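You operate a simulated robot arm through the tools that you are given. There is no shell and no other tool.

You are at the controls of a simulated robot arm. One attempt, no reset.

Task
Check the dipstick, then pump the oil grade on the tag up to the full mark.
Fine: dipstick back in its tube, yellow valve shut again.

The check looks at the end state, three seconds after you hand in, the way a careful person would. Anything else that was tipped, shoved, dropped, spilled or broken makes it a failure.

Robot
A 6-joint arm with a two-finger parallel gripper, fixed in place. Base frame: the origin is at the foot of the arm, x ahead of it, y to its left, z up. Readings come in mm, degrees, newtons and seconds.
With the tool pointing down near the work surface it reaches from about 580 to 940 mm from the base axis. Its first joint turns from -149.0 to 149.0 degrees. Payload 3.43 kg.
The tool frame sits at the grasp point between the pads (the TCP): z along the fingers, y along the line on which they close. The tips reach 34 mm beyond it. The gripper opens to 128 mm. The fingers are 24 mm wide and 12 mm thick; the gripper's body (48 by 130 mm) begins 96 mm behind the TCP.
Orientation is told as [roll, pitch, yaw] about the base's x, y, z axes, in that order, counted from this pose: with the fingers straight down and closing along the base's y, the tool's x points along the base's -x, its y along +y and its z along -z.

Tools
- The arm moves only by the tool move_arm. Its argument "targets" is a list of rows, each an object (a shift or turn left out is 0, a gripper value left out holds the last) with "fingers": the gripper command, from -1 (shut) to 1 (fully open), values between in proportion; "translation": the shift along the tool's x, y, z in units of 30 mm (1.0 is 30 mm), a list of three; "turn": the turn, a rotation vector about the tool's x, y, z in units of 6 degrees (1.0 is 6 degrees), a list of three. In form: [{"fingers": fingers, "translation": [x, y, z], "turn": [wx, wy, wz]}, ...]. A call has 1 to 20 rows; each row shifts and turns the commanded pose from where the row before left it, along the tool's axes as they then stand. A call with a number of a shift or a turn outside -1 to 1 is refused whole. A row lasts 0.2 s, in which the tool goes at most 50 mm and 8.6 degrees; a call with a longer step from one row to the next is refused whole, and so is a gripper value outside its range. Where a pose cannot be reached the arm comes as near as it can. A force on the tool above 90 N (or 10 N above the force at the start of the call, whichever is more), or a blocked arm, ends the call early, and 0.2 s more pass. The fingers move at their own pace (about 108 mm/s each) and stop on an object; they squeeze with about 38 N. The grip force told is the motor's: it shows also when the fingers shut on nothing. Time passes only in rows, and 0.2 s behind the last, so rows that do not move let the fingers close. It gives the time, the measured TCP pose, the force on the tool (base axes), the opening and the grip force at its end, in the units of the frame above (readings bear some noise), with the torque about the TCP (base axes, N m) and any sound that the robot's microphone picked up, and new pictures: "views" is both (left out), scene, wrist or none.
- Cameras (640 x 400 px; columns grow to the right, rows downward): "scene" is fixed at [50.7, -500, 1531.3]; the picture's right is [-0.96, 0.28, 0.00], its down [0.23, 0.80, -0.56] and it looks along [-0.16, -0.54, -0.83] (base axes); focal length 272 px, centre (320, 200). "wrist" rides on the gripper at [76, -11, -160] in the tool frame; the picture's right is [0.15, 0.99, 0.00], its down [-0.88, 0.13, -0.46] and it looks along [-0.45, 0.07, 0.89] (tool axes); focal length 234 px, centre (320, 200). There is no depth. A picture from a camera that has moved, and an enlarged one, comes with that camera's place and axes in the base frame and with its lens.
- slide_trunk(by): slides the trunk up (or, below 0, down) by that many mm; the arm rides with it, the base frame stays. It gives what a move gives, with no picture.
- enlarge(camera, box): a new picture of the part [left, top, right, bottom] of that camera's present view, enlarged. No time passes.
- job_done(): hands the job in; it is judged then, once.

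Places have to be worked out from the pictures, the camera data and where the tool is seen. Open the gripper and draw the arm clear of the work before you hand the job in, unless the task says otherwise.

The tools are called after "Call:" as name(argument=value, ...) on one line, values as JSON. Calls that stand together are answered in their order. move_arm: Moves the arm, as the interface text tells. Its arguments: {"type":"object","properties":{"targets":{"type":"array"},"views":{"type":"string","enum":["both","scene","wrist","none"]}},"required":["targets"]} The other tools are called the same way: slide_trunk (by) slides the trunk up or down; enlarge (camera, box) takes an enlarged picture of a part of a camera's view; job_done () hands the job in.

At the start:

```text
time: 0.0
tool_pos: [-126.2, -674.6, 1300.6]
tcp_rot: [-0.6, 0.1, 0.0]
contact_force: [0.4, 0.6, 0.5]
moment: [0.0, 0.02, -0.02]
opening: 128.0
gripper_force: 0.0
trunk travel left (down, up): [-687.0, 23.0]
```

scene: 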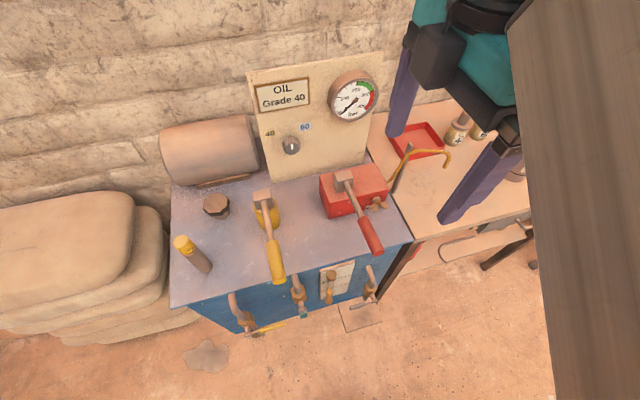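
wrist: 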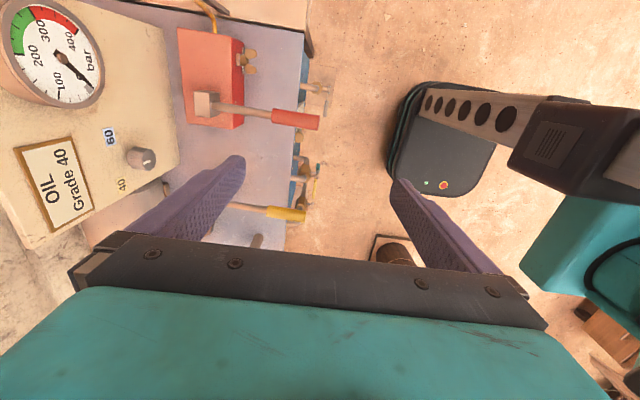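

The scene shows a bench with an oil unit: tag "OIL Grade 40", a selector knob (40/60), a gauge, a yellow lever, a red pump lever, a yellow-capped dipstick. I'll enlarge the parts to understand them before moving.

Call:
enlarge(camera="scene", box=[160, 160, 320, 260])

Call:
enlarge(camera="scene", box=[240, 60, 400, 160])

Call:
enlarge(camera="scene", box=[220, 240, 400, 350])

Call:
enlarge(camera="scene", box=[300, 150, 420, 260])

Call:
enlarge(camera="wrist", box=[160, 0, 340, 260])

Call:
enlarge(camera="scene", box=[370, 80, 540, 280])

```text
4.00 times, centred on (240, 210) of scene
camera zoom: at [50.7, -500.0, 1531.3], right [-0.96, 0.28, 0.0], down [0.23, 0.8, -0.56], along [-0.16, -0.54, -0.83], focal length 1086 px, centre (640, 160)
```

zoom: 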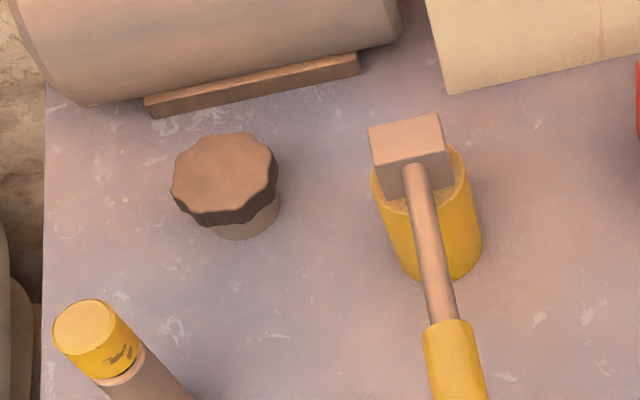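

```text
4.00 times, centred on (320, 110) of scene
camera zoom: at [50.7, -500.0, 1531.3], right [-0.96, 0.28, 0.0], down [0.23, 0.8, -0.56], along [-0.16, -0.54, -0.83], focal length 1086 px, centre (320, 560)
```

zoom: 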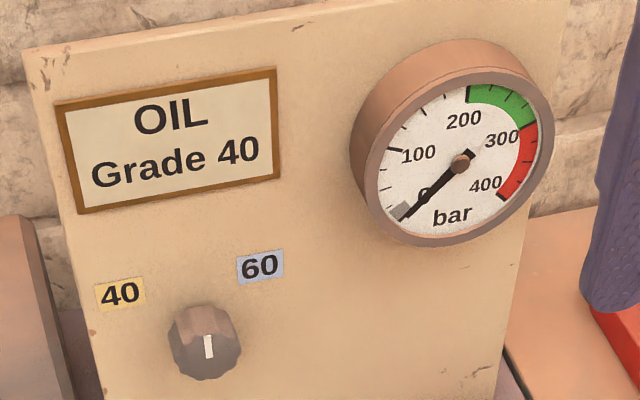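

```text
3.56 times, centred on (310, 295) of scene
camera zoom: at [50.7, -500.0, 1531.3], right [-0.96, 0.28, 0.0], down [0.23, 0.8, -0.56], along [-0.16, -0.54, -0.83], focal length 965 px, centre (356, -138)
```

zoom: 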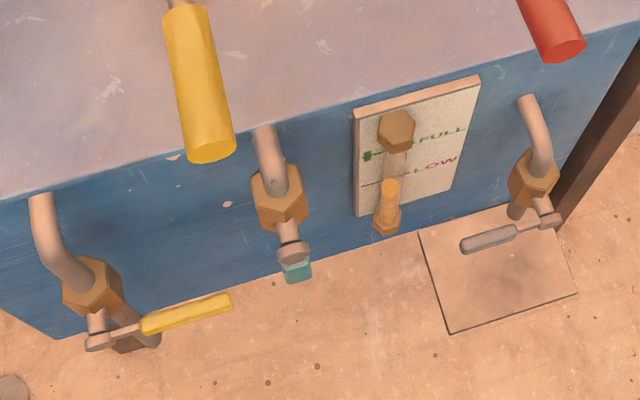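

```text
3.64 times, centred on (360, 205) of scene
camera zoom: at [50.7, -500.0, 1531.3], right [-0.96, 0.28, 0.0], down [0.23, 0.8, -0.56], along [-0.16, -0.54, -0.83], focal length 987 px, centre (174, 182)
```

zoom: 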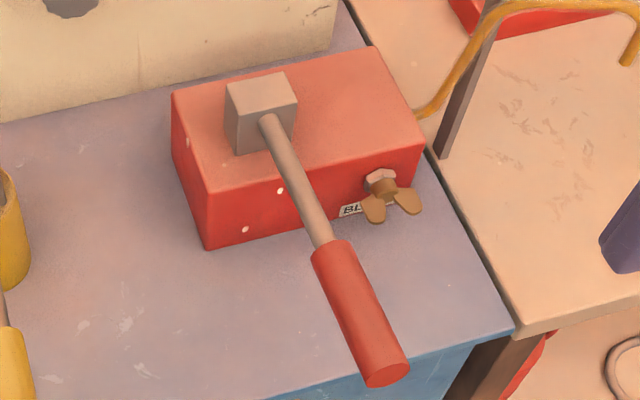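

```text
1.54 times, centred on (250, 130) of wrist
camera zoom: at [-200.8, -682.9, 1460.2], right [-0.15, 0.99, -0.01], down [0.88, 0.13, 0.45], along [0.45, 0.06, -0.89], focal length 360 px, centre (428, 308)
```

zoom: 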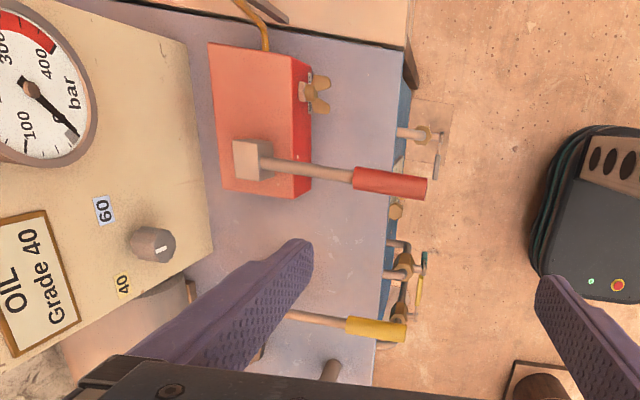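

```text
2.00 times, centred on (455, 180) of scene
camera zoom: at [50.7, -500.0, 1531.3], right [-0.96, 0.28, 0.0], down [0.23, 0.8, -0.56], along [-0.16, -0.54, -0.83], focal length 543 px, centre (50, 240)
```

zoom: 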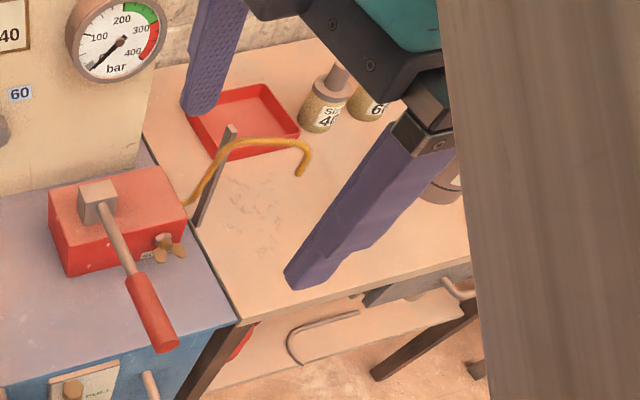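

The cabinet top looks to be at about z≈890 with its front edge at y≈-729. I need a closer look at the front fittings, the sight glass, the knob and the other bench before choosing the mechanism.

Call:
enlarge(camera="scene", box=[315, 255, 363, 309])

Call:
enlarge(camera="scene", box=[220, 280, 320, 342])

Call:
enlarge(camera="scene", box=[255, 115, 325, 160])

Call:
enlarge(camera="scene", box=[380, 90, 500, 180])

Call:
enlarge(camera="scene", box=[160, 225, 230, 280])

Call:
enlarge(camera="scene", box=[340, 180, 420, 230])

Call:
enlarge(camera="scene", box=[245, 180, 300, 290])

Call:
enlarge(camera="wrist", box=[340, 60, 640, 280])

```text
7.41 times, centred on (339, 282) of scene
camera zoom: at [50.7, -500.0, 1531.3], right [-0.96, 0.28, 0.0], down [0.23, 0.8, -0.56], along [-0.16, -0.54, -0.83], focal length 2011 px, centre (179, -407)
```

zoom: 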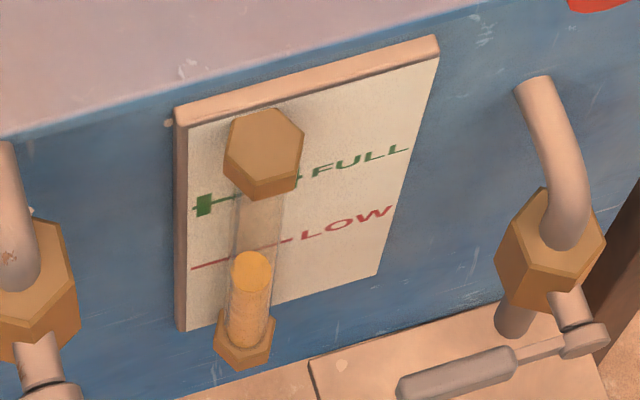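

```text
6.40 times, centred on (270, 311) of scene
camera zoom: at [50.7, -500.0, 1531.3], right [-0.96, 0.28, 0.0], down [0.23, 0.8, -0.56], along [-0.16, -0.54, -0.83], focal length 1737 px, centre (640, -510)
```

zoom: 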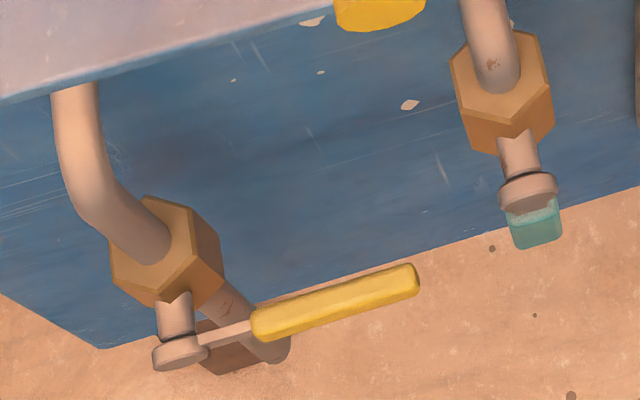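

```text
8.89 times, centred on (290, 138) of scene
camera zoom: at [50.7, -500.0, 1531.3], right [-0.96, 0.28, 0.0], down [0.23, 0.8, -0.56], along [-0.16, -0.54, -0.83], focal length 2413 px, centre (587, 756)
```

zoom: 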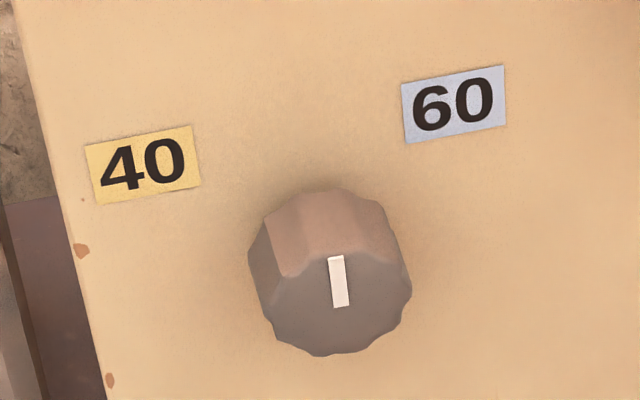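

```text
4.44 times, centred on (440, 135) of scene
camera zoom: at [50.7, -500.0, 1531.3], right [-0.96, 0.28, 0.0], down [0.23, 0.8, -0.56], along [-0.16, -0.54, -0.83], focal length 1206 px, centre (-213, 489)
```

zoom: 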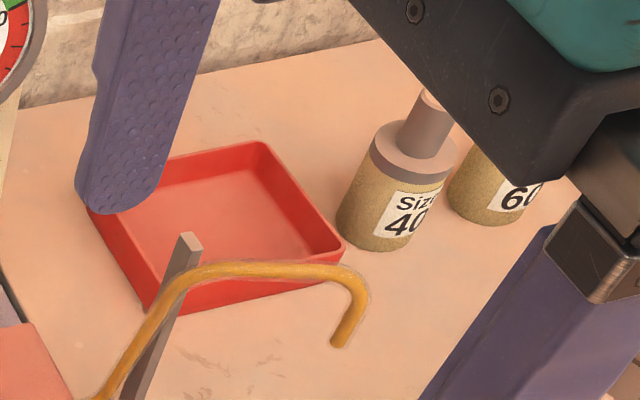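

```text
7.27 times, centred on (195, 252) of scene
camera zoom: at [50.7, -500.0, 1531.3], right [-0.96, 0.28, 0.0], down [0.23, 0.8, -0.56], along [-0.16, -0.54, -0.83], focal length 1974 px, centre (1229, -182)
```

zoom: 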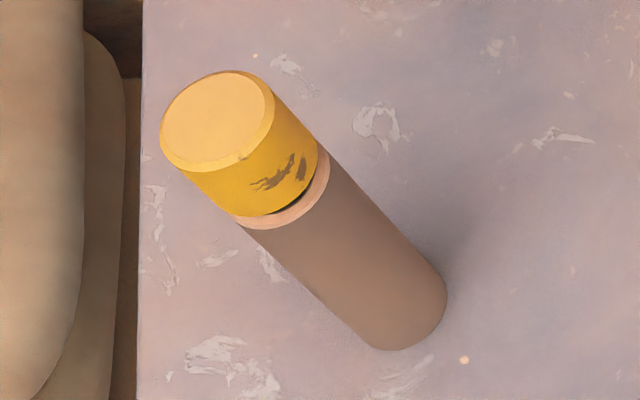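

```text
8.00 times, centred on (380, 205) of scene
camera zoom: at [50.7, -500.0, 1531.3], right [-0.96, 0.28, 0.0], down [0.23, 0.8, -0.56], along [-0.16, -0.54, -0.83], focal length 2172 px, centre (-160, 160)
```

zoom: 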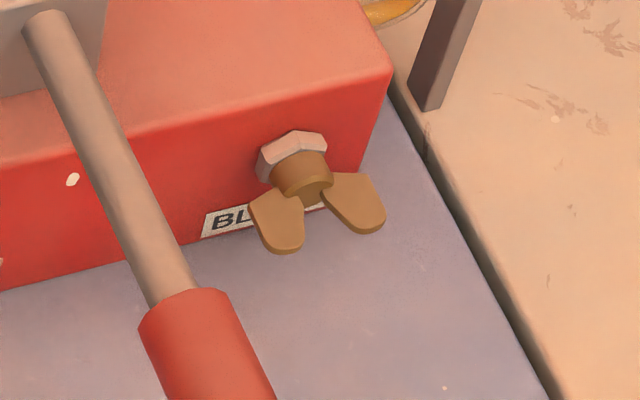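

```text
3.64 times, centred on (272, 235) of scene
camera zoom: at [50.7, -500.0, 1531.3], right [-0.96, 0.28, 0.0], down [0.23, 0.8, -0.56], along [-0.16, -0.54, -0.83], focal length 987 px, centre (493, 73)
```

zoom: 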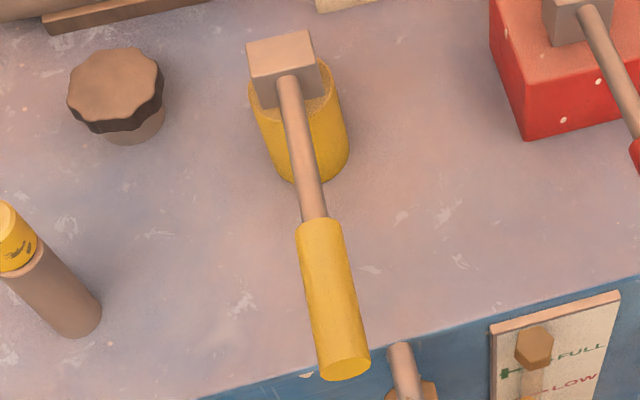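

```text
1.82 times, centred on (490, 170) of wrist
camera zoom: at [-200.8, -682.9, 1460.2], right [-0.15, 0.99, -0.01], down [0.88, 0.13, 0.45], along [0.45, 0.06, -0.89], focal length 426 px, centre (11, 254)
```

zoom: 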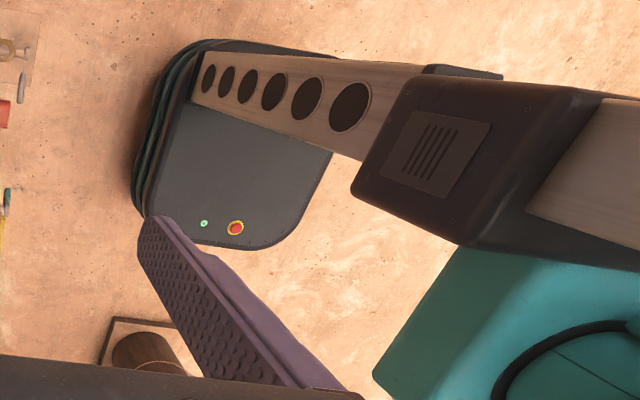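

The sight glass shows oil below LOW, the knob stands between 40 and 60, and the yellow valve handle lies across its pipe (shut). I place the dipstick cap at about (248, -797, 1030), so I'll move over it at the present height and look with the wrist camera.

Call:
move_arm(targets=[{"fingers": 1, "translation": [-0.96, -0.31, 0]}, {"translation": [-0.96, -0.31, 0]}, {"translation": [-0.96, -0.31, 0]}, {"translation": [-0.96, -0.31, 0]}, {"translation": [-0.96, -0.31, 0]}, {"translation": [-0.96, -0.31, 0]}, {"translation": [-0.96, -0.31, 0]}, {"translation": [-0.96, -0.31, 0]}, {"translation": [-0.96, -0.31, 0]}, {"translation": [-0.96, -0.31, 0]}, {"translation": [-0.96, -0.31, 0]}, {"translation": [-0.96, -0.31, 0]}, {"translation": [-0.96, -0.31, 0]}])

```text
time: 2.8
tool_pos: [248.2, -796.5, 1301.2]
tcp_rot: [-0.6, 0.3, 0.1]
contact_force: [0.1, 0.1, -0.1]
moment: [-0.01, 0.0, -0.03]
opening: 127.7
gripper_force: 0.1
trunk travel left (down, up): [-687.0, 23.0]
camera wrist: at [173.3, -804.8, 1461.0], right [-0.15, 0.99, -0.01], down [0.88, 0.13, 0.45], along [0.45, 0.06, -0.89], focal length 234 px, centre (320, 200)
```

scene: 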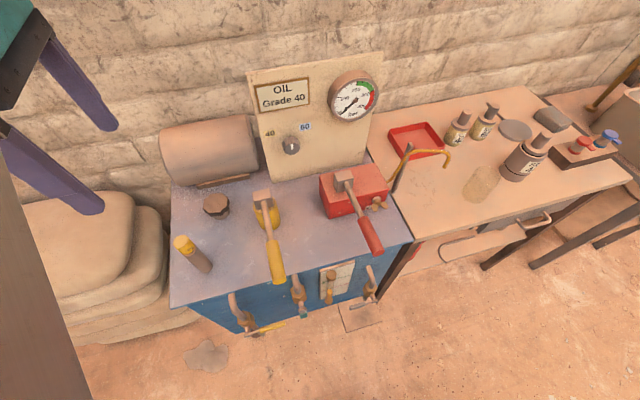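
wrist: 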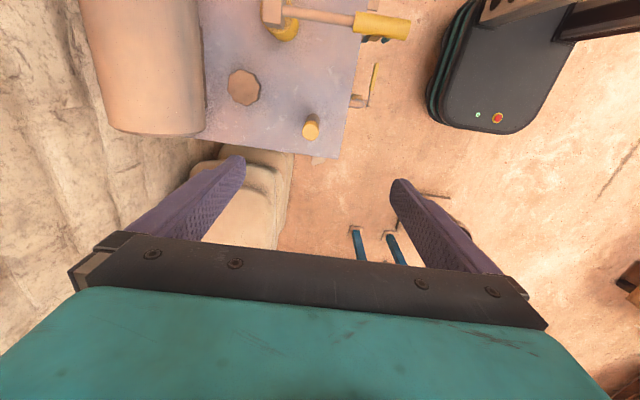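

The wrist view places the cap near (248, -806, 1040). I'll enlarge both views around the dipstick and the neighbouring bench to refine this.

Call:
enlarge(camera="wrist", box=[240, 60, 400, 160])

Call:
enlarge(camera="scene", box=[380, 80, 640, 240])

Call:
enlarge(camera="wrist", box=[330, 0, 430, 120])

```text
4.00 times, centred on (320, 110) of wrist
camera zoom: at [173.3, -804.8, 1461.0], right [-0.15, 0.99, -0.01], down [0.88, 0.13, 0.45], along [0.45, 0.06, -0.89], focal length 937 px, centre (320, 560)
```

zoom: 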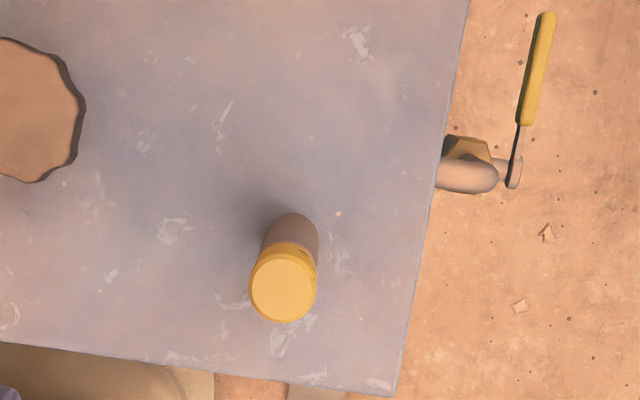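

```text
2.46 times, centred on (510, 160) of scene
camera zoom: at [50.7, -500.0, 1531.3], right [-0.96, 0.28, 0.0], down [0.23, 0.8, -0.56], along [-0.16, -0.54, -0.83], focal length 668 px, centre (-148, 298)
```

zoom: 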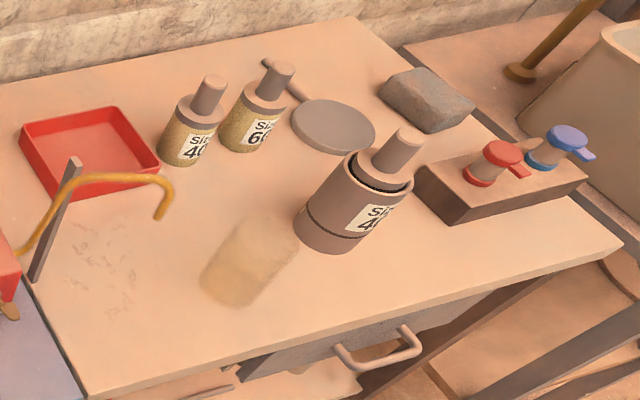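

```text
3.33 times, centred on (380, 60) of wrist
camera zoom: at [173.3, -804.8, 1461.0], right [-0.15, 0.99, -0.01], down [0.88, 0.13, 0.45], along [0.45, 0.06, -0.89], focal length 781 px, centre (120, 667)
```

zoom: 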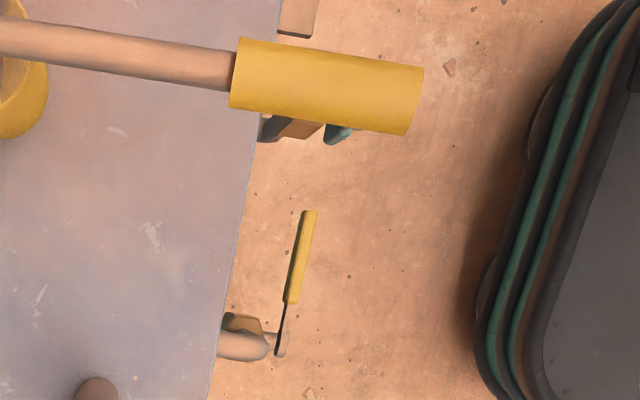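

Two-view triangulation gives the cap top near (257, -811, 1027), diameter about 30 mm, on a vertical tube. I'll centre over it and descend to z≈1130 (tips about 70 mm above the cap) to verify.

Call:
move_arm(targets=[{"fingers": 1, "translation": [-0.29, -0.48, 0.5]}, {"translation": [0, 0, 0.9]}, {"translation": [0, 0, 0.9]}, {"translation": [0, 0, 0.9]}, {"translation": [0, 0, 0.9]}, {"translation": [0, 0, 0.9]}, {"translation": [0, 0, 0.7]}])

```text
time: 4.4
tool_pos: [258.4, -811.9, 1129.0]
tcp_rot: [-0.6, 0.1, 0.0]
contact_force: [0.3, 0.0, -0.7]
moment: [-0.03, 0.02, -0.02]
opening: 128.0
gripper_force: 0.0
trunk travel left (down, up): [-687.0, 23.0]
camera wrist: at [183.5, -821.4, 1289.0], right [-0.15, 0.99, -0.01], down [0.88, 0.13, 0.45], along [0.45, 0.06, -0.89], focal length 234 px, centre (320, 200)
```

scene: 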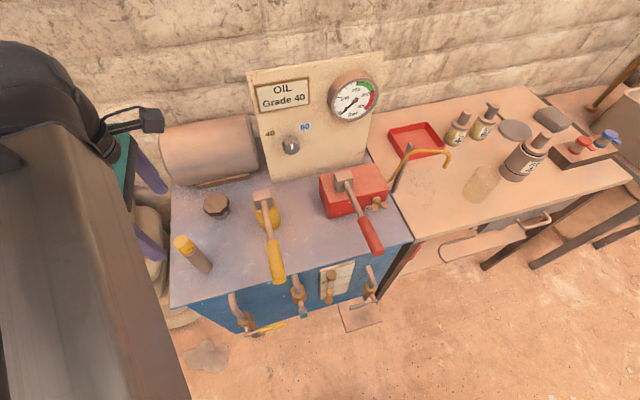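
wrist: 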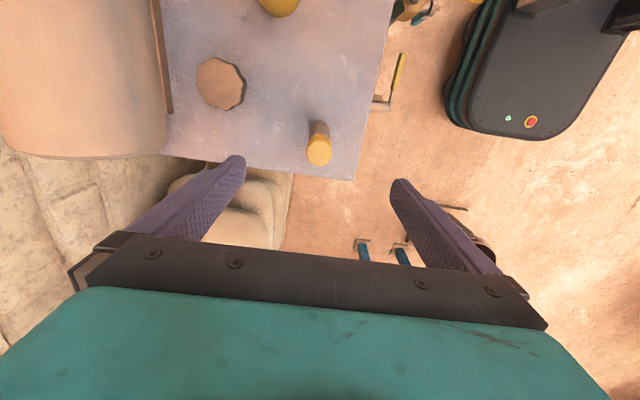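

The cap sits centred between the fingers at about (255, -812). I'll descend to TCP z≈1030 so that the fingertips cover only the cap (about 996–1027) and close on it.

Call:
move_arm(targets=[{"fingers": 1, "translation": [0.08, 0, 0.85]}, {"translation": [0, 0, 0.85]}, {"translation": [0, 0, 0.8]}, {"translation": [0, 0, 0.8]}, {"translation": [0, 0, 0]}])

```text
time: 5.6
tool_pos: [254.7, -813.2, 1031.9]
tcp_rot: [-0.7, 0.1, 0.0]
contact_force: [-0.5, 0.4, -0.1]
moment: [-0.02, 0.0, -0.02]
opening: 128.2
gripper_force: 0.2
trunk travel left (down, up): [-687.0, 23.0]
camera wrist: at [179.7, -821.8, 1190.9], right [-0.15, 0.99, -0.01], down [0.88, 0.13, 0.45], along [0.45, 0.06, -0.89], focal length 234 px, centre (320, 200)
```

scene: 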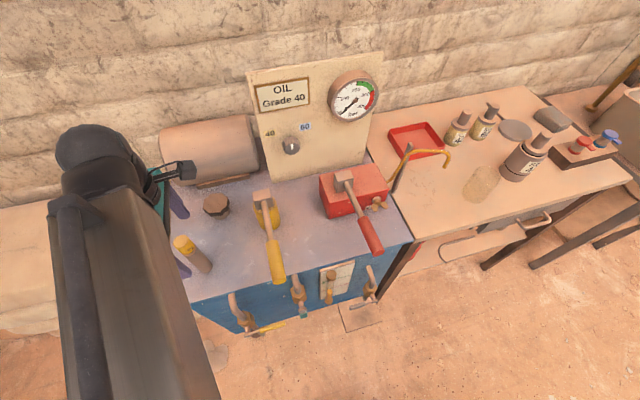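
wrist: 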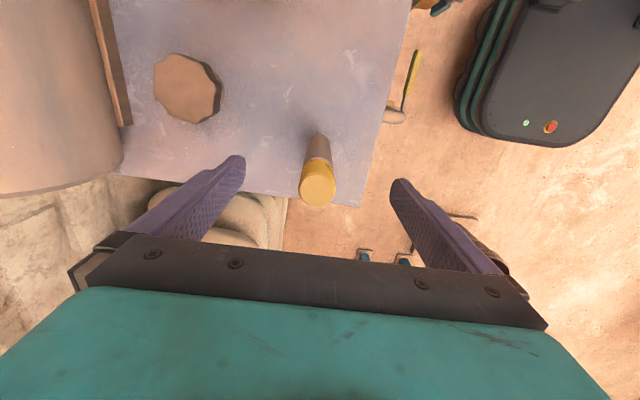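

Enlarging the wrist view to check alignment of the cap against the finger pads before closing.

Call:
enlarge(camera="wrist", box=[220, 110, 420, 240])

Call:
enlarge(camera="scene", box=[140, 160, 240, 290])

```text
3.08 times, centred on (320, 175) of wrist
camera zoom: at [179.7, -821.8, 1190.9], right [-0.15, 0.99, -0.01], down [0.88, 0.13, 0.45], along [0.45, 0.06, -0.89], focal length 720 px, centre (320, 277)
```

zoom: 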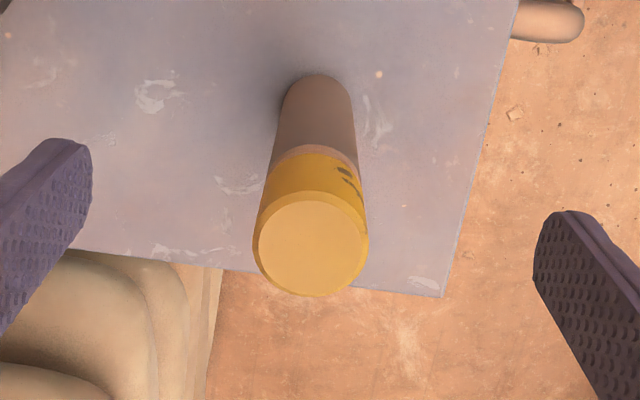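

```text
3.08 times, centred on (190, 225) of scene
camera zoom: at [50.7, -500.0, 1531.3], right [-0.96, 0.28, 0.0], down [0.23, 0.8, -0.56], along [-0.16, -0.54, -0.83], focal length 835 px, centre (720, 123)
```

zoom: 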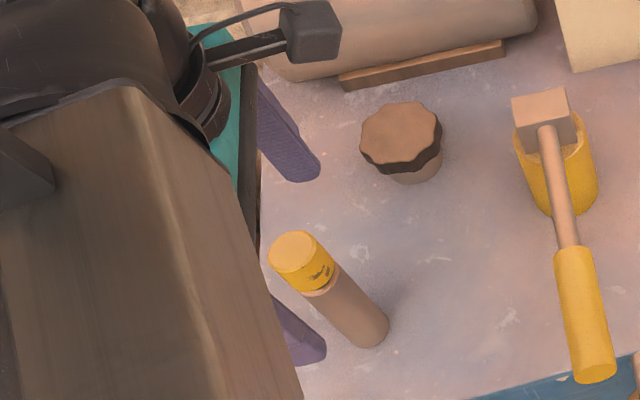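

Cap centre reads (255, -813), spanning roughly z 997–1023, matching the finger pads with tips at 998. Closing the gripper now.

Call:
move_arm(targets=[{"fingers": -1}, {"fingers": -1}, {"fingers": -1}, {"fingers": -1}, {"fingers": -1}])

```text
time: 6.8
tool_pos: [254.2, -813.8, 1032.4]
tcp_rot: [-0.6, 0.0, -0.1]
contact_force: [-0.3, 0.0, 0.1]
moment: [0.06, 0.02, -0.04]
opening: 30.3
gripper_force: 37.6
trunk travel left (down, up): [-687.0, 23.0]
camera wrist: at [179.8, -821.9, 1191.1], right [-0.15, 0.99, -0.01], down [0.88, 0.13, 0.45], along [0.45, 0.06, -0.89], focal length 234 px, centre (320, 200)
```

scene: 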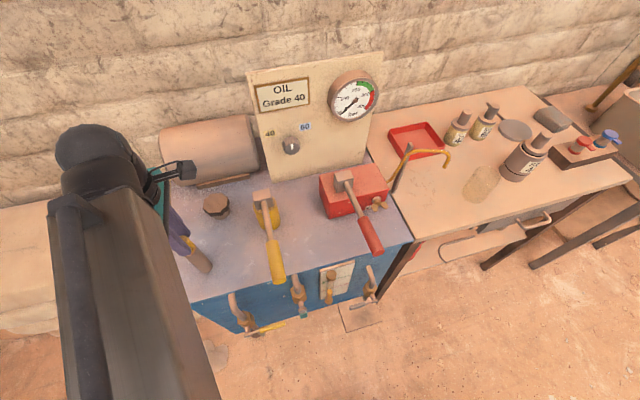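
wrist: 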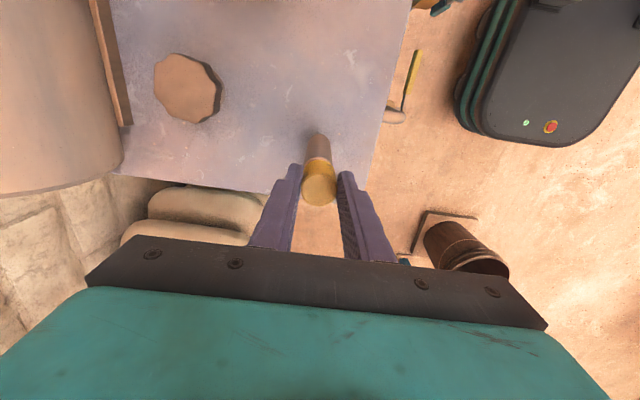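

The cap is gripped (30.3 mm, 37.6 N). I'll pull straight up gently and watch the force.

Call:
move_arm(targets=[{"fingers": -1, "translation": [0, 0, -0.3]}, {"translation": [0, 0, -0.5]}, {"translation": [0, 0, -0.6]}, {"translation": [0, 0, -0.6]}])

```text
time: 7.8
tool_pos: [254.2, -811.6, 1091.8]
tcp_rot: [-0.6, 0.1, 0.0]
contact_force: [-0.4, -0.7, -0.3]
moment: [-0.01, 0.04, 0.01]
opening: 30.5
gripper_force: 37.9
trunk travel left (down, up): [-687.0, 23.0]
camera wrist: at [179.3, -820.7, 1250.9], right [-0.15, 0.99, -0.01], down [0.88, 0.13, 0.45], along [0.45, 0.06, -0.89], focal length 234 px, centre (320, 200)
```

scene: 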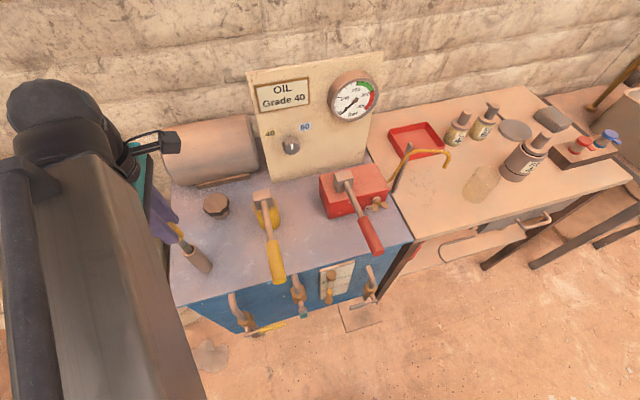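
wrist: 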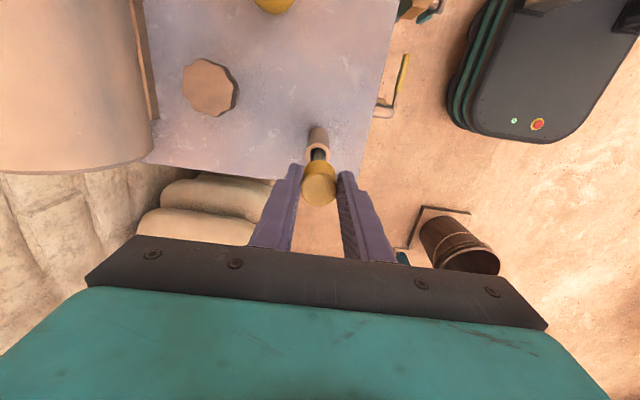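

It slides out freely; the dark stick is visible between cap and tube. Continuing straight up to see its length and markings.

Call:
move_arm(targets=[{"fingers": -1, "translation": [0, 0, -0.8]}, {"translation": [0, 0, -0.8]}, {"translation": [0, 0, -0.8]}, {"translation": [0, 0, -0.8]}, {"translation": [0, 0, -0.8]}, {"translation": [0, 0, 0]}])

Call:
enlarge(camera="scene", box=[130, 150, 250, 290])

```text
time: 9.2
tool_pos: [253.2, -812.3, 1211.7]
tcp_rot: [-0.6, 0.0, 0.1]
contact_force: [0.0, 0.4, -1.3]
moment: [-0.02, -0.02, 0.02]
opening: 30.6
gripper_force: 38.2
trunk travel left (down, up): [-687.0, 23.0]
camera wrist: at [179.5, -821.5, 1371.8], right [-0.15, 0.99, -0.01], down [0.88, 0.13, 0.45], along [0.45, 0.06, -0.89], focal length 234 px, centre (320, 200)
```

scene: 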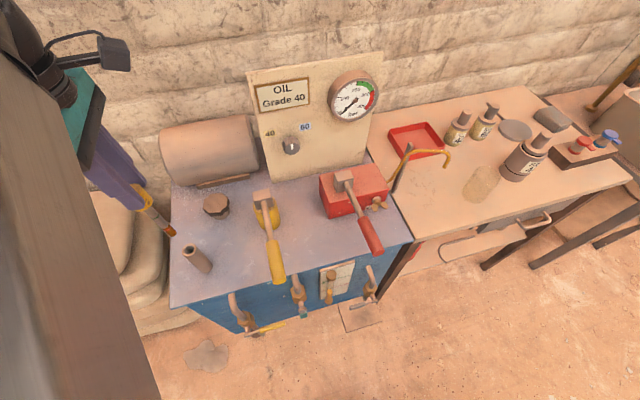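
wrist: 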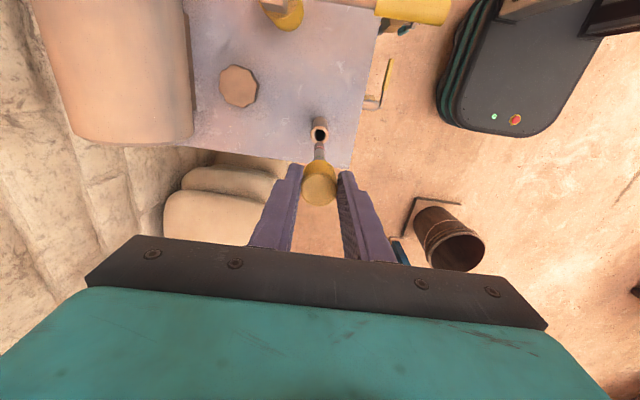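

```text
2.86 times, centred on (190, 220) of scene
camera zoom: at [50.7, -500.0, 1531.3], right [-0.96, 0.28, 0.0], down [0.23, 0.8, -0.56], along [-0.16, -0.54, -0.83], focal length 776 px, centre (691, 143)
```

zoom: 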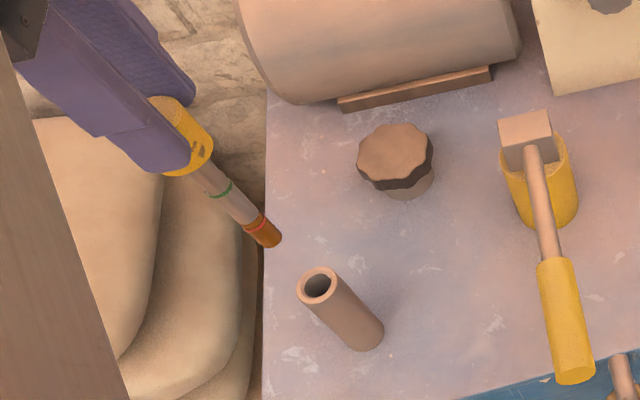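

The dipstick is fully out: it carries a green (full) and a red (low) ring. I'll enlarge the stick to read the wetted level.

Call:
enlarge(camera="scene", box=[140, 180, 200, 240])

Call:
enlarge(camera="wrist", box=[270, 100, 370, 220])

```text
6.67 times, centred on (170, 210) of scene
camera zoom: at [50.7, -500.0, 1531.3], right [-0.96, 0.28, 0.0], down [0.23, 0.8, -0.56], along [-0.16, -0.54, -0.83], focal length 1810 px, centre (1320, 133)
```

zoom: 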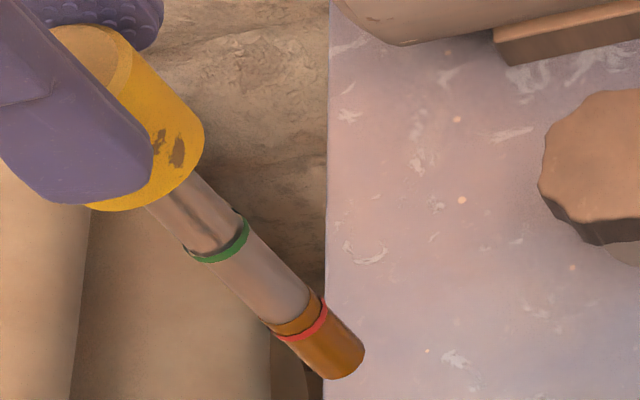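

```text
3.33 times, centred on (320, 160) of wrist
camera zoom: at [179.5, -821.5, 1371.8], right [-0.15, 0.99, -0.01], down [0.88, 0.13, 0.45], along [0.45, 0.06, -0.89], focal length 781 px, centre (320, 333)
```

zoom: 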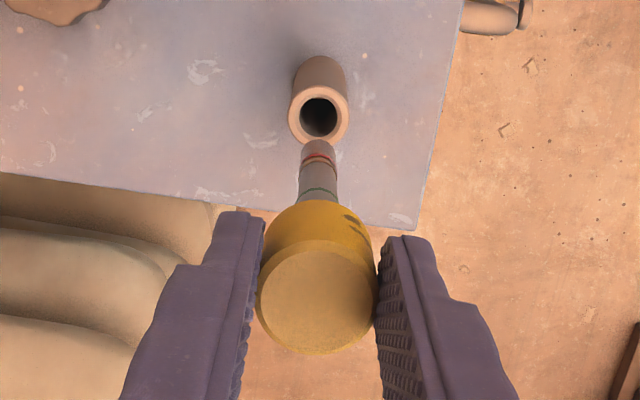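

The stick is wetted to just above the red LOW ring and well short of the green FULL ring, so the tank is low. I'll return the dipstick straight down by the same path into its tube.

Call:
move_arm(targets=[{"fingers": -1, "translation": [0, 0, 0.7]}, {"translation": [0, 0, 0.7]}, {"translation": [0, 0, 0.7]}, {"translation": [0, 0, 0.7]}, {"translation": [0, 0, 0.7]}, {"translation": [0, 0, 0.6]}, {"translation": [0, 0, 0.6]}, {"translation": [0, 0, 0.5]}, {"translation": [0, 0, 0]}])

```text
time: 11.2
tool_pos: [253.3, -812.7, 1055.6]
tcp_rot: [-0.6, 0.1, 0.0]
contact_force: [0.6, -0.1, -0.6]
moment: [0.01, 0.02, -0.01]
opening: 30.2
gripper_force: 38.1
trunk travel left (down, up): [-687.0, 23.0]
camera wrist: at [179.0, -821.0, 1215.1], right [-0.15, 0.99, -0.01], down [0.88, 0.13, 0.45], along [0.45, 0.06, -0.89], focal length 234 px, centre (320, 200)
```

scene: 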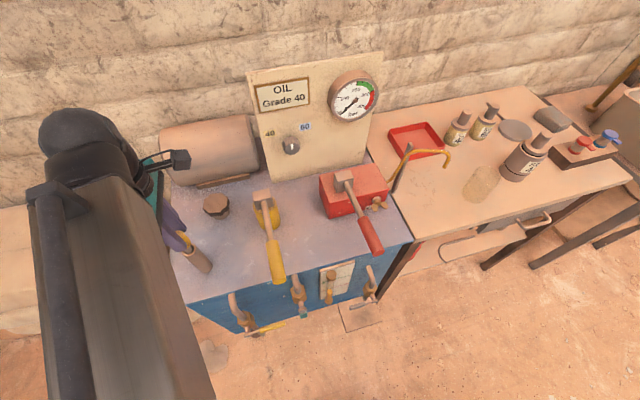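
wrist: 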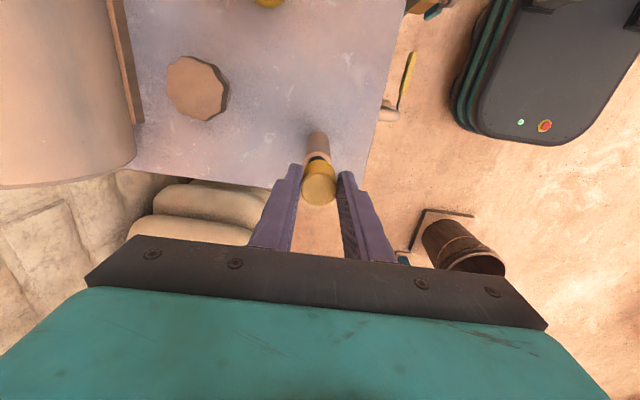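

The stick is back inside the tube with about 24 mm left to seat. Lowering the rest, slowly.

Call:
move_arm(targets=[{"fingers": -1, "translation": [0, 0, 0.3]}, {"translation": [0, 0, 0.3]}, {"translation": [0, 0, 0.2]}, {"translation": [0, 0, 0]}])

Call:
enlarge(camera="wrist", box=[270, 100, 370, 220])

```text
time: 12.2
tool_pos: [252.6, -812.2, 1032.1]
tcp_rot: [-0.6, 0.1, 0.0]
contact_force: [-0.2, 0.9, 1.4]
moment: [0.11, 0.07, -0.04]
opening: 30.4
gripper_force: 37.5
trunk travel left (down, up): [-687.0, 23.0]
camera wrist: at [178.6, -821.3, 1191.4], right [-0.15, 0.99, -0.01], down [0.88, 0.13, 0.45], along [0.45, 0.06, -0.89], focal length 234 px, centre (320, 200)
```

scene: 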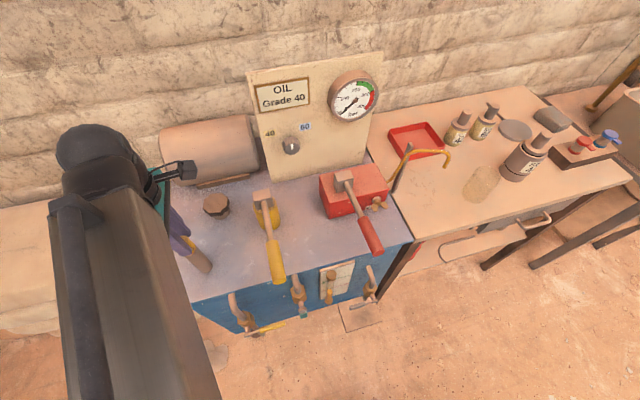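
wrist: 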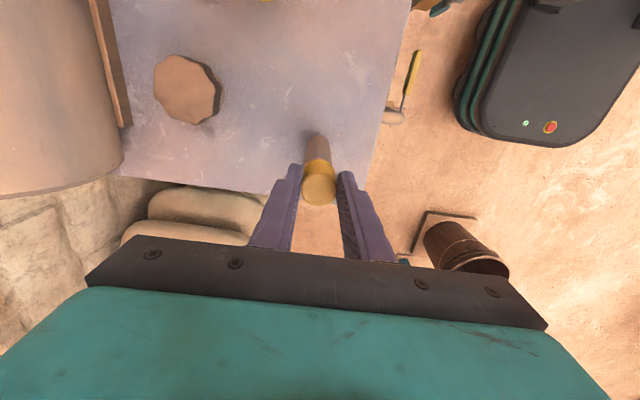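

```text
3.33 times, centred on (320, 160) of wrist
camera zoom: at [178.6, -821.3, 1191.4], right [-0.15, 0.99, -0.01], down [0.88, 0.13, 0.45], along [0.45, 0.06, -0.89], focal length 781 px, centre (320, 333)
```

zoom: 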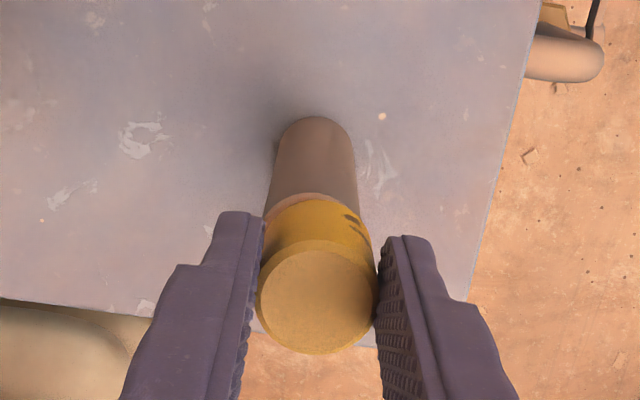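

The cap is seated on the tube collar as before, with a slight contact force. Opening the fingers and rising clear.

Call:
move_arm(targets=[{"fingers": 0.0}, {"fingers": 0.0}, {"fingers": 0.0}, {"translation": [0, 0, -0.5]}, {"translation": [0, 0, -1]}, {"translation": [0, 0, -1]}, {"translation": [0, 0, -1]}, {"translation": [0, 0, -1]}, {"translation": [0, 0, -1]}, {"translation": [0, 0, 0]}])

Call:
enlarge(camera="scene", box=[150, 200, 250, 290])

```text
time: 14.4
tool_pos: [252.5, -810.9, 1196.7]
tcp_rot: [-0.7, 0.1, 0.0]
contact_force: [0.4, 0.5, -1.2]
moment: [0.02, -0.02, -0.01]
opening: 64.0
gripper_force: 0.0
trunk travel left (down, up): [-687.0, 23.0]
camera wrist: at [177.4, -819.5, 1356.7], right [-0.15, 0.99, -0.01], down [0.88, 0.13, 0.45], along [0.45, 0.06, -0.89], focal length 234 px, centre (320, 200)
```

scene: 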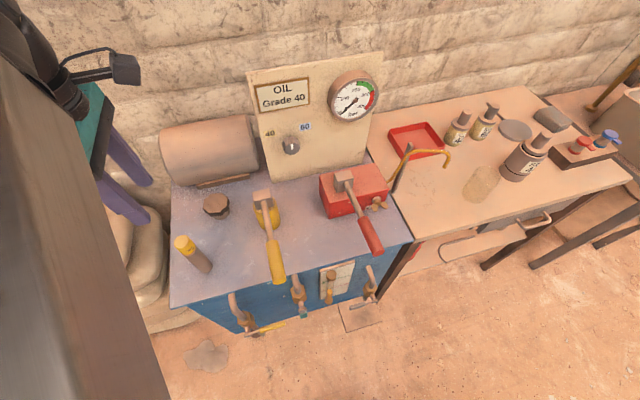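
wrist: 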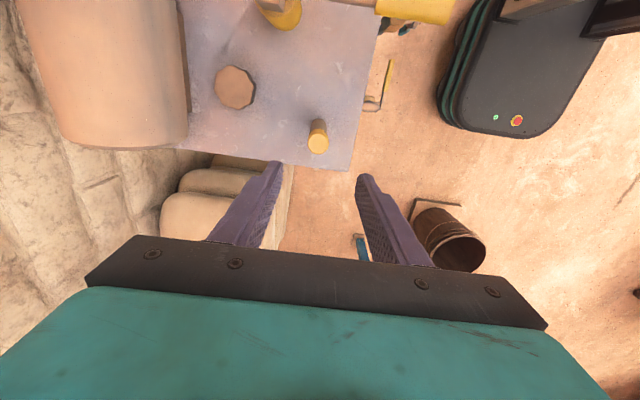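

```text
4.44 times, centred on (200, 245) of scene
camera zoom: at [50.7, -500.0, 1531.3], right [-0.96, 0.28, 0.0], down [0.23, 0.8, -0.56], along [-0.16, -0.54, -0.83], focal length 1206 px, centre (853, 0)
```

zoom: 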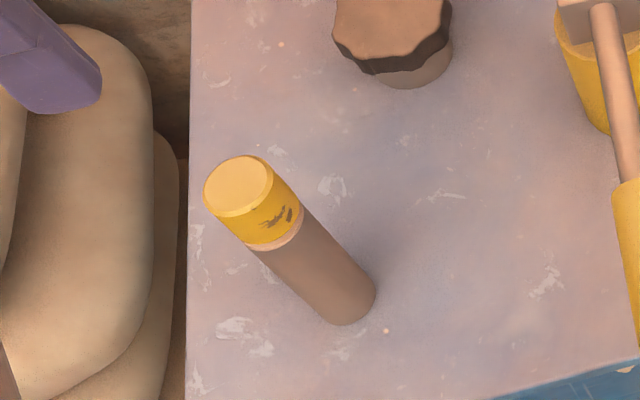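

The dipstick is back in its tube. Next is the grade selector: I'll carry the open gripper at z≈1197 over to x≈-16, y≈-850, in front of the knob panel.

Call:
move_arm(targets=[{"fingers": 0.0, "translation": [0.99, -0.145, 0]}, {"translation": [0.99, -0.145, 0]}, {"translation": [0.99, -0.145, 0]}, {"translation": [0.99, -0.145, 0]}, {"translation": [0.99, -0.145, 0]}, {"translation": [0.99, -0.145, 0]}, {"translation": [0.99, -0.145, 0]}, {"translation": [0.99, -0.145, 0]}, {"translation": [0.99, -0.145, 0]}, {"translation": [0, 0, 0]}])

Call:
enlarge(camera="wrist", box=[0, 0, 320, 200])

```text
time: 16.6
tool_pos: [-12.1, -848.7, 1196.9]
tcp_rot: [-0.6, 0.1, -0.1]
contact_force: [-0.6, 0.5, -0.4]
moment: [0.02, 0.0, -0.04]
opening: 63.8
gripper_force: 0.0
trunk travel left (down, up): [-687.0, 23.0]
camera wrist: at [-87.5, -857.9, 1357.4], right [-0.15, 0.99, -0.01], down [0.88, 0.14, 0.45], along [0.45, 0.06, -0.89], focal length 234 px, centre (320, 200)
```

scene: 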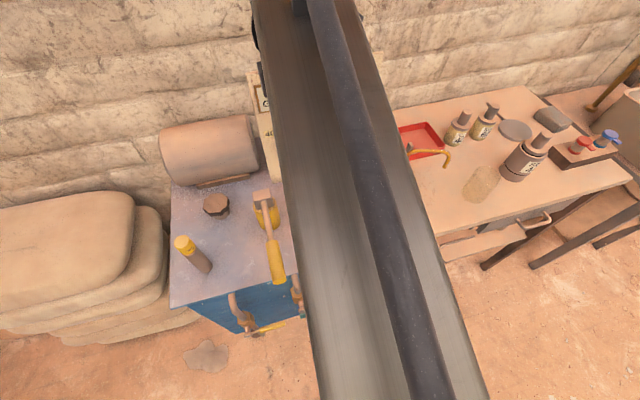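
wrist: 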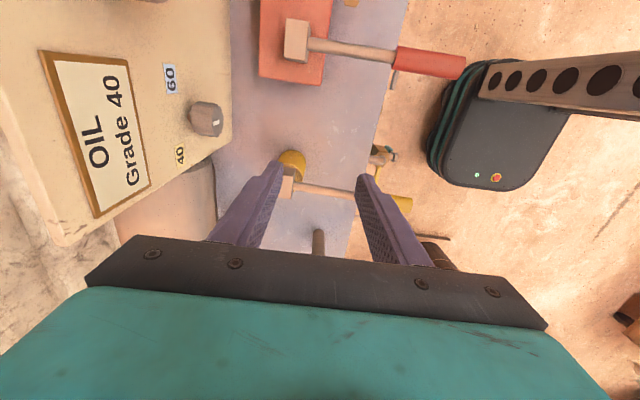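

```text
2.00 times, centred on (160, 100) of wrist
camera zoom: at [-87.5, -857.9, 1357.4], right [-0.15, 0.99, -0.01], down [0.88, 0.14, 0.45], along [0.45, 0.06, -0.89], focal length 468 px, centre (640, 400)
```

zoom: 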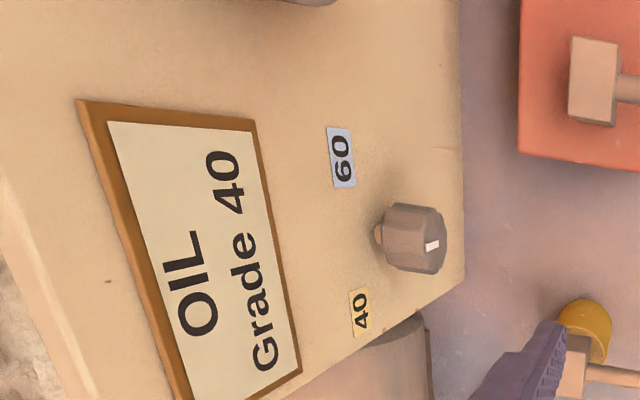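

Triangulating gives the knob face at about (-18, -990, 1038), the panel at y≈-1024, labels at ±56° of the vertical. Now I turn the tool about its x axis by 90° so the fingers point horizontally at the panel (-y).

Call:
move_arm(targets=[{"fingers": 0.2, "turn": [1, 0, 0]}, {"turn": [1, 0, 0]}, {"turn": [1, 0, 0]}, {"turn": [1, 0, 0]}, {"turn": [1, 0, 0]}, {"turn": [1, 0, 0]}, {"turn": [1, 0, 0]}, {"turn": [1, 0, 0]}, {"turn": [1, 0, 0]}, {"turn": [1, 0, 0]}, {"turn": [1, 0, 0]}, {"turn": [1, 0, 0]}, {"turn": [1, 0, 0]}, {"turn": [1, 0, 0]}, {"turn": [1, 0, 0]}, {"turn": [0, 0, 0]}])

```text
time: 20.0
tool_pos: [-11.0, -849.2, 1205.8]
tcp_rot: [-88.2, 0.2, 0.1]
contact_force: [0.0, 0.2, -0.2]
moment: [0.0, -0.01, -0.01]
opening: 76.8
gripper_force: 0.0
out of reach, approached as far as the arm can: row 15
trunk travel left (down, up): [-687.0, 23.0]
camera wrist: at [-86.4, -689.7, 1221.6], right [-0.15, 0.03, -0.99], down [0.88, 0.46, -0.12], along [0.45, -0.89, -0.09], focal length 234 px, centre (320, 200)
```

scene: 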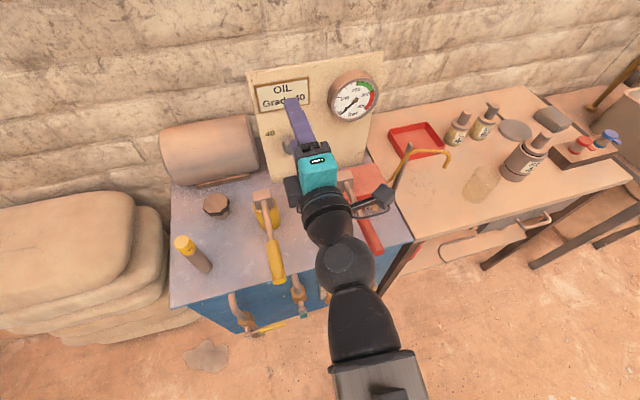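
wrist: 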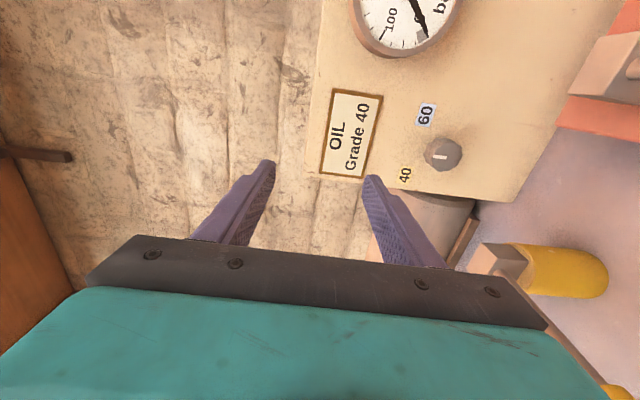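

The fingers now point at the panel (the last turn was slightly limited at this reach). I'll advance 50 mm and roll the tool -36° about its axis, which lifts the wrist camera away from the red lever and leaves room for the knob turn.

Call:
move_arm(targets=[{"fingers": 0.2, "translation": [0, 0, 0.85]}, {"translation": [0, 0, 0.85]}, {"turn": [0, 0, -1]}, {"turn": [0, 0, -1]}, {"turn": [0, 0, -1]}, {"turn": [0, 0, -1]}, {"turn": [0, 0, -1]}, {"turn": [0, 0, -1]}, {"turn": [0, 0, 0]}])

```text
time: 22.0
tool_pos: [6.7, -898.9, 1247.2]
tcp_rot: [-90.2, 36.1, -0.6]
contact_force: [0.4, 0.4, 0.0]
moment: [-0.02, 0.03, 0.0]
opening: 76.8
gripper_force: 0.0
out of reach, approached as far as the arm can: row 1, 3, 4, 5, 6, 7, 8
trunk travel left (down, up): [-687.0, 23.0]
camera wrist: at [-45.4, -739.4, 1300.4], right [-0.7, 0.0, -0.71], down [0.64, 0.45, -0.63], along [0.32, -0.89, -0.32], focal length 234 px, centre (320, 200)
```

scene: 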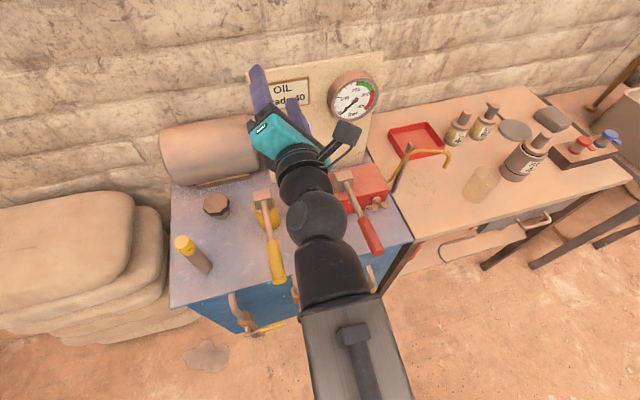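
wrist: 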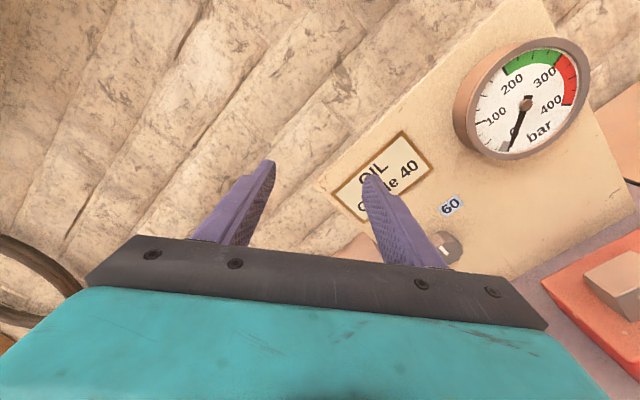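

The orientation is reached but the arm cannot get low enough with the trunk this high (TCP ended at z≈1247, x≈7). I'll lower the trunk by 100 mm, which keeps everything well above the levers (z≈1020).

Call:
slide_trunk(by=-100)

```text
time: 23.3
tool_pos: [7.4, -899.1, 1147.6]
tcp_rot: [-90.3, 36.1, -0.6]
contact_force: [0.4, 1.0, 1.1]
moment: [0.01, 0.04, 0.05]
opening: 76.9
gripper_force: 0.0
trunk travel left (down, up): [-587.0, 123.0]
```

I'll check with a null row whether the commanded pose follows the trunk before planning the next motion.

Call:
move_arm(targets=[{"fingers": 0.2, "translation": [0, 0, 0]}, {"translation": [0, 0, 0]}], views="none")

```text
time: 23.9
tool_pos: [6.4, -899.8, 1147.9]
tcp_rot: [-90.2, 36.0, -0.6]
contact_force: [0.7, -0.2, 0.3]
moment: [0.02, -0.03, 0.0]
opening: 76.8
gripper_force: 0.0
trunk travel left (down, up): [-587.0, 123.0]
```

The commanded pose rides along. I'll raise the arm 100 mm and shift x to -18, then lower the trunk further so that the arm has working room at the knob's height.

Call:
move_arm(targets=[{"fingers": 0.2, "translation": [0.66, -0.55, 0]}, {"translation": [0.66, -0.55, 0]}, {"translation": [0.66, -0.55, 0]}, {"translation": [0.66, -0.55, 0]}, {"translation": [0, 0, 0]}], views="none")

```text
time: 25.1
tool_pos: [-19.6, -898.0, 1245.5]
tcp_rot: [-90.1, 36.1, -0.6]
contact_force: [-0.7, -0.2, -0.1]
moment: [0.05, 0.0, 0.03]
opening: 77.0
gripper_force: 0.1
trunk travel left (down, up): [-587.0, 123.0]
```

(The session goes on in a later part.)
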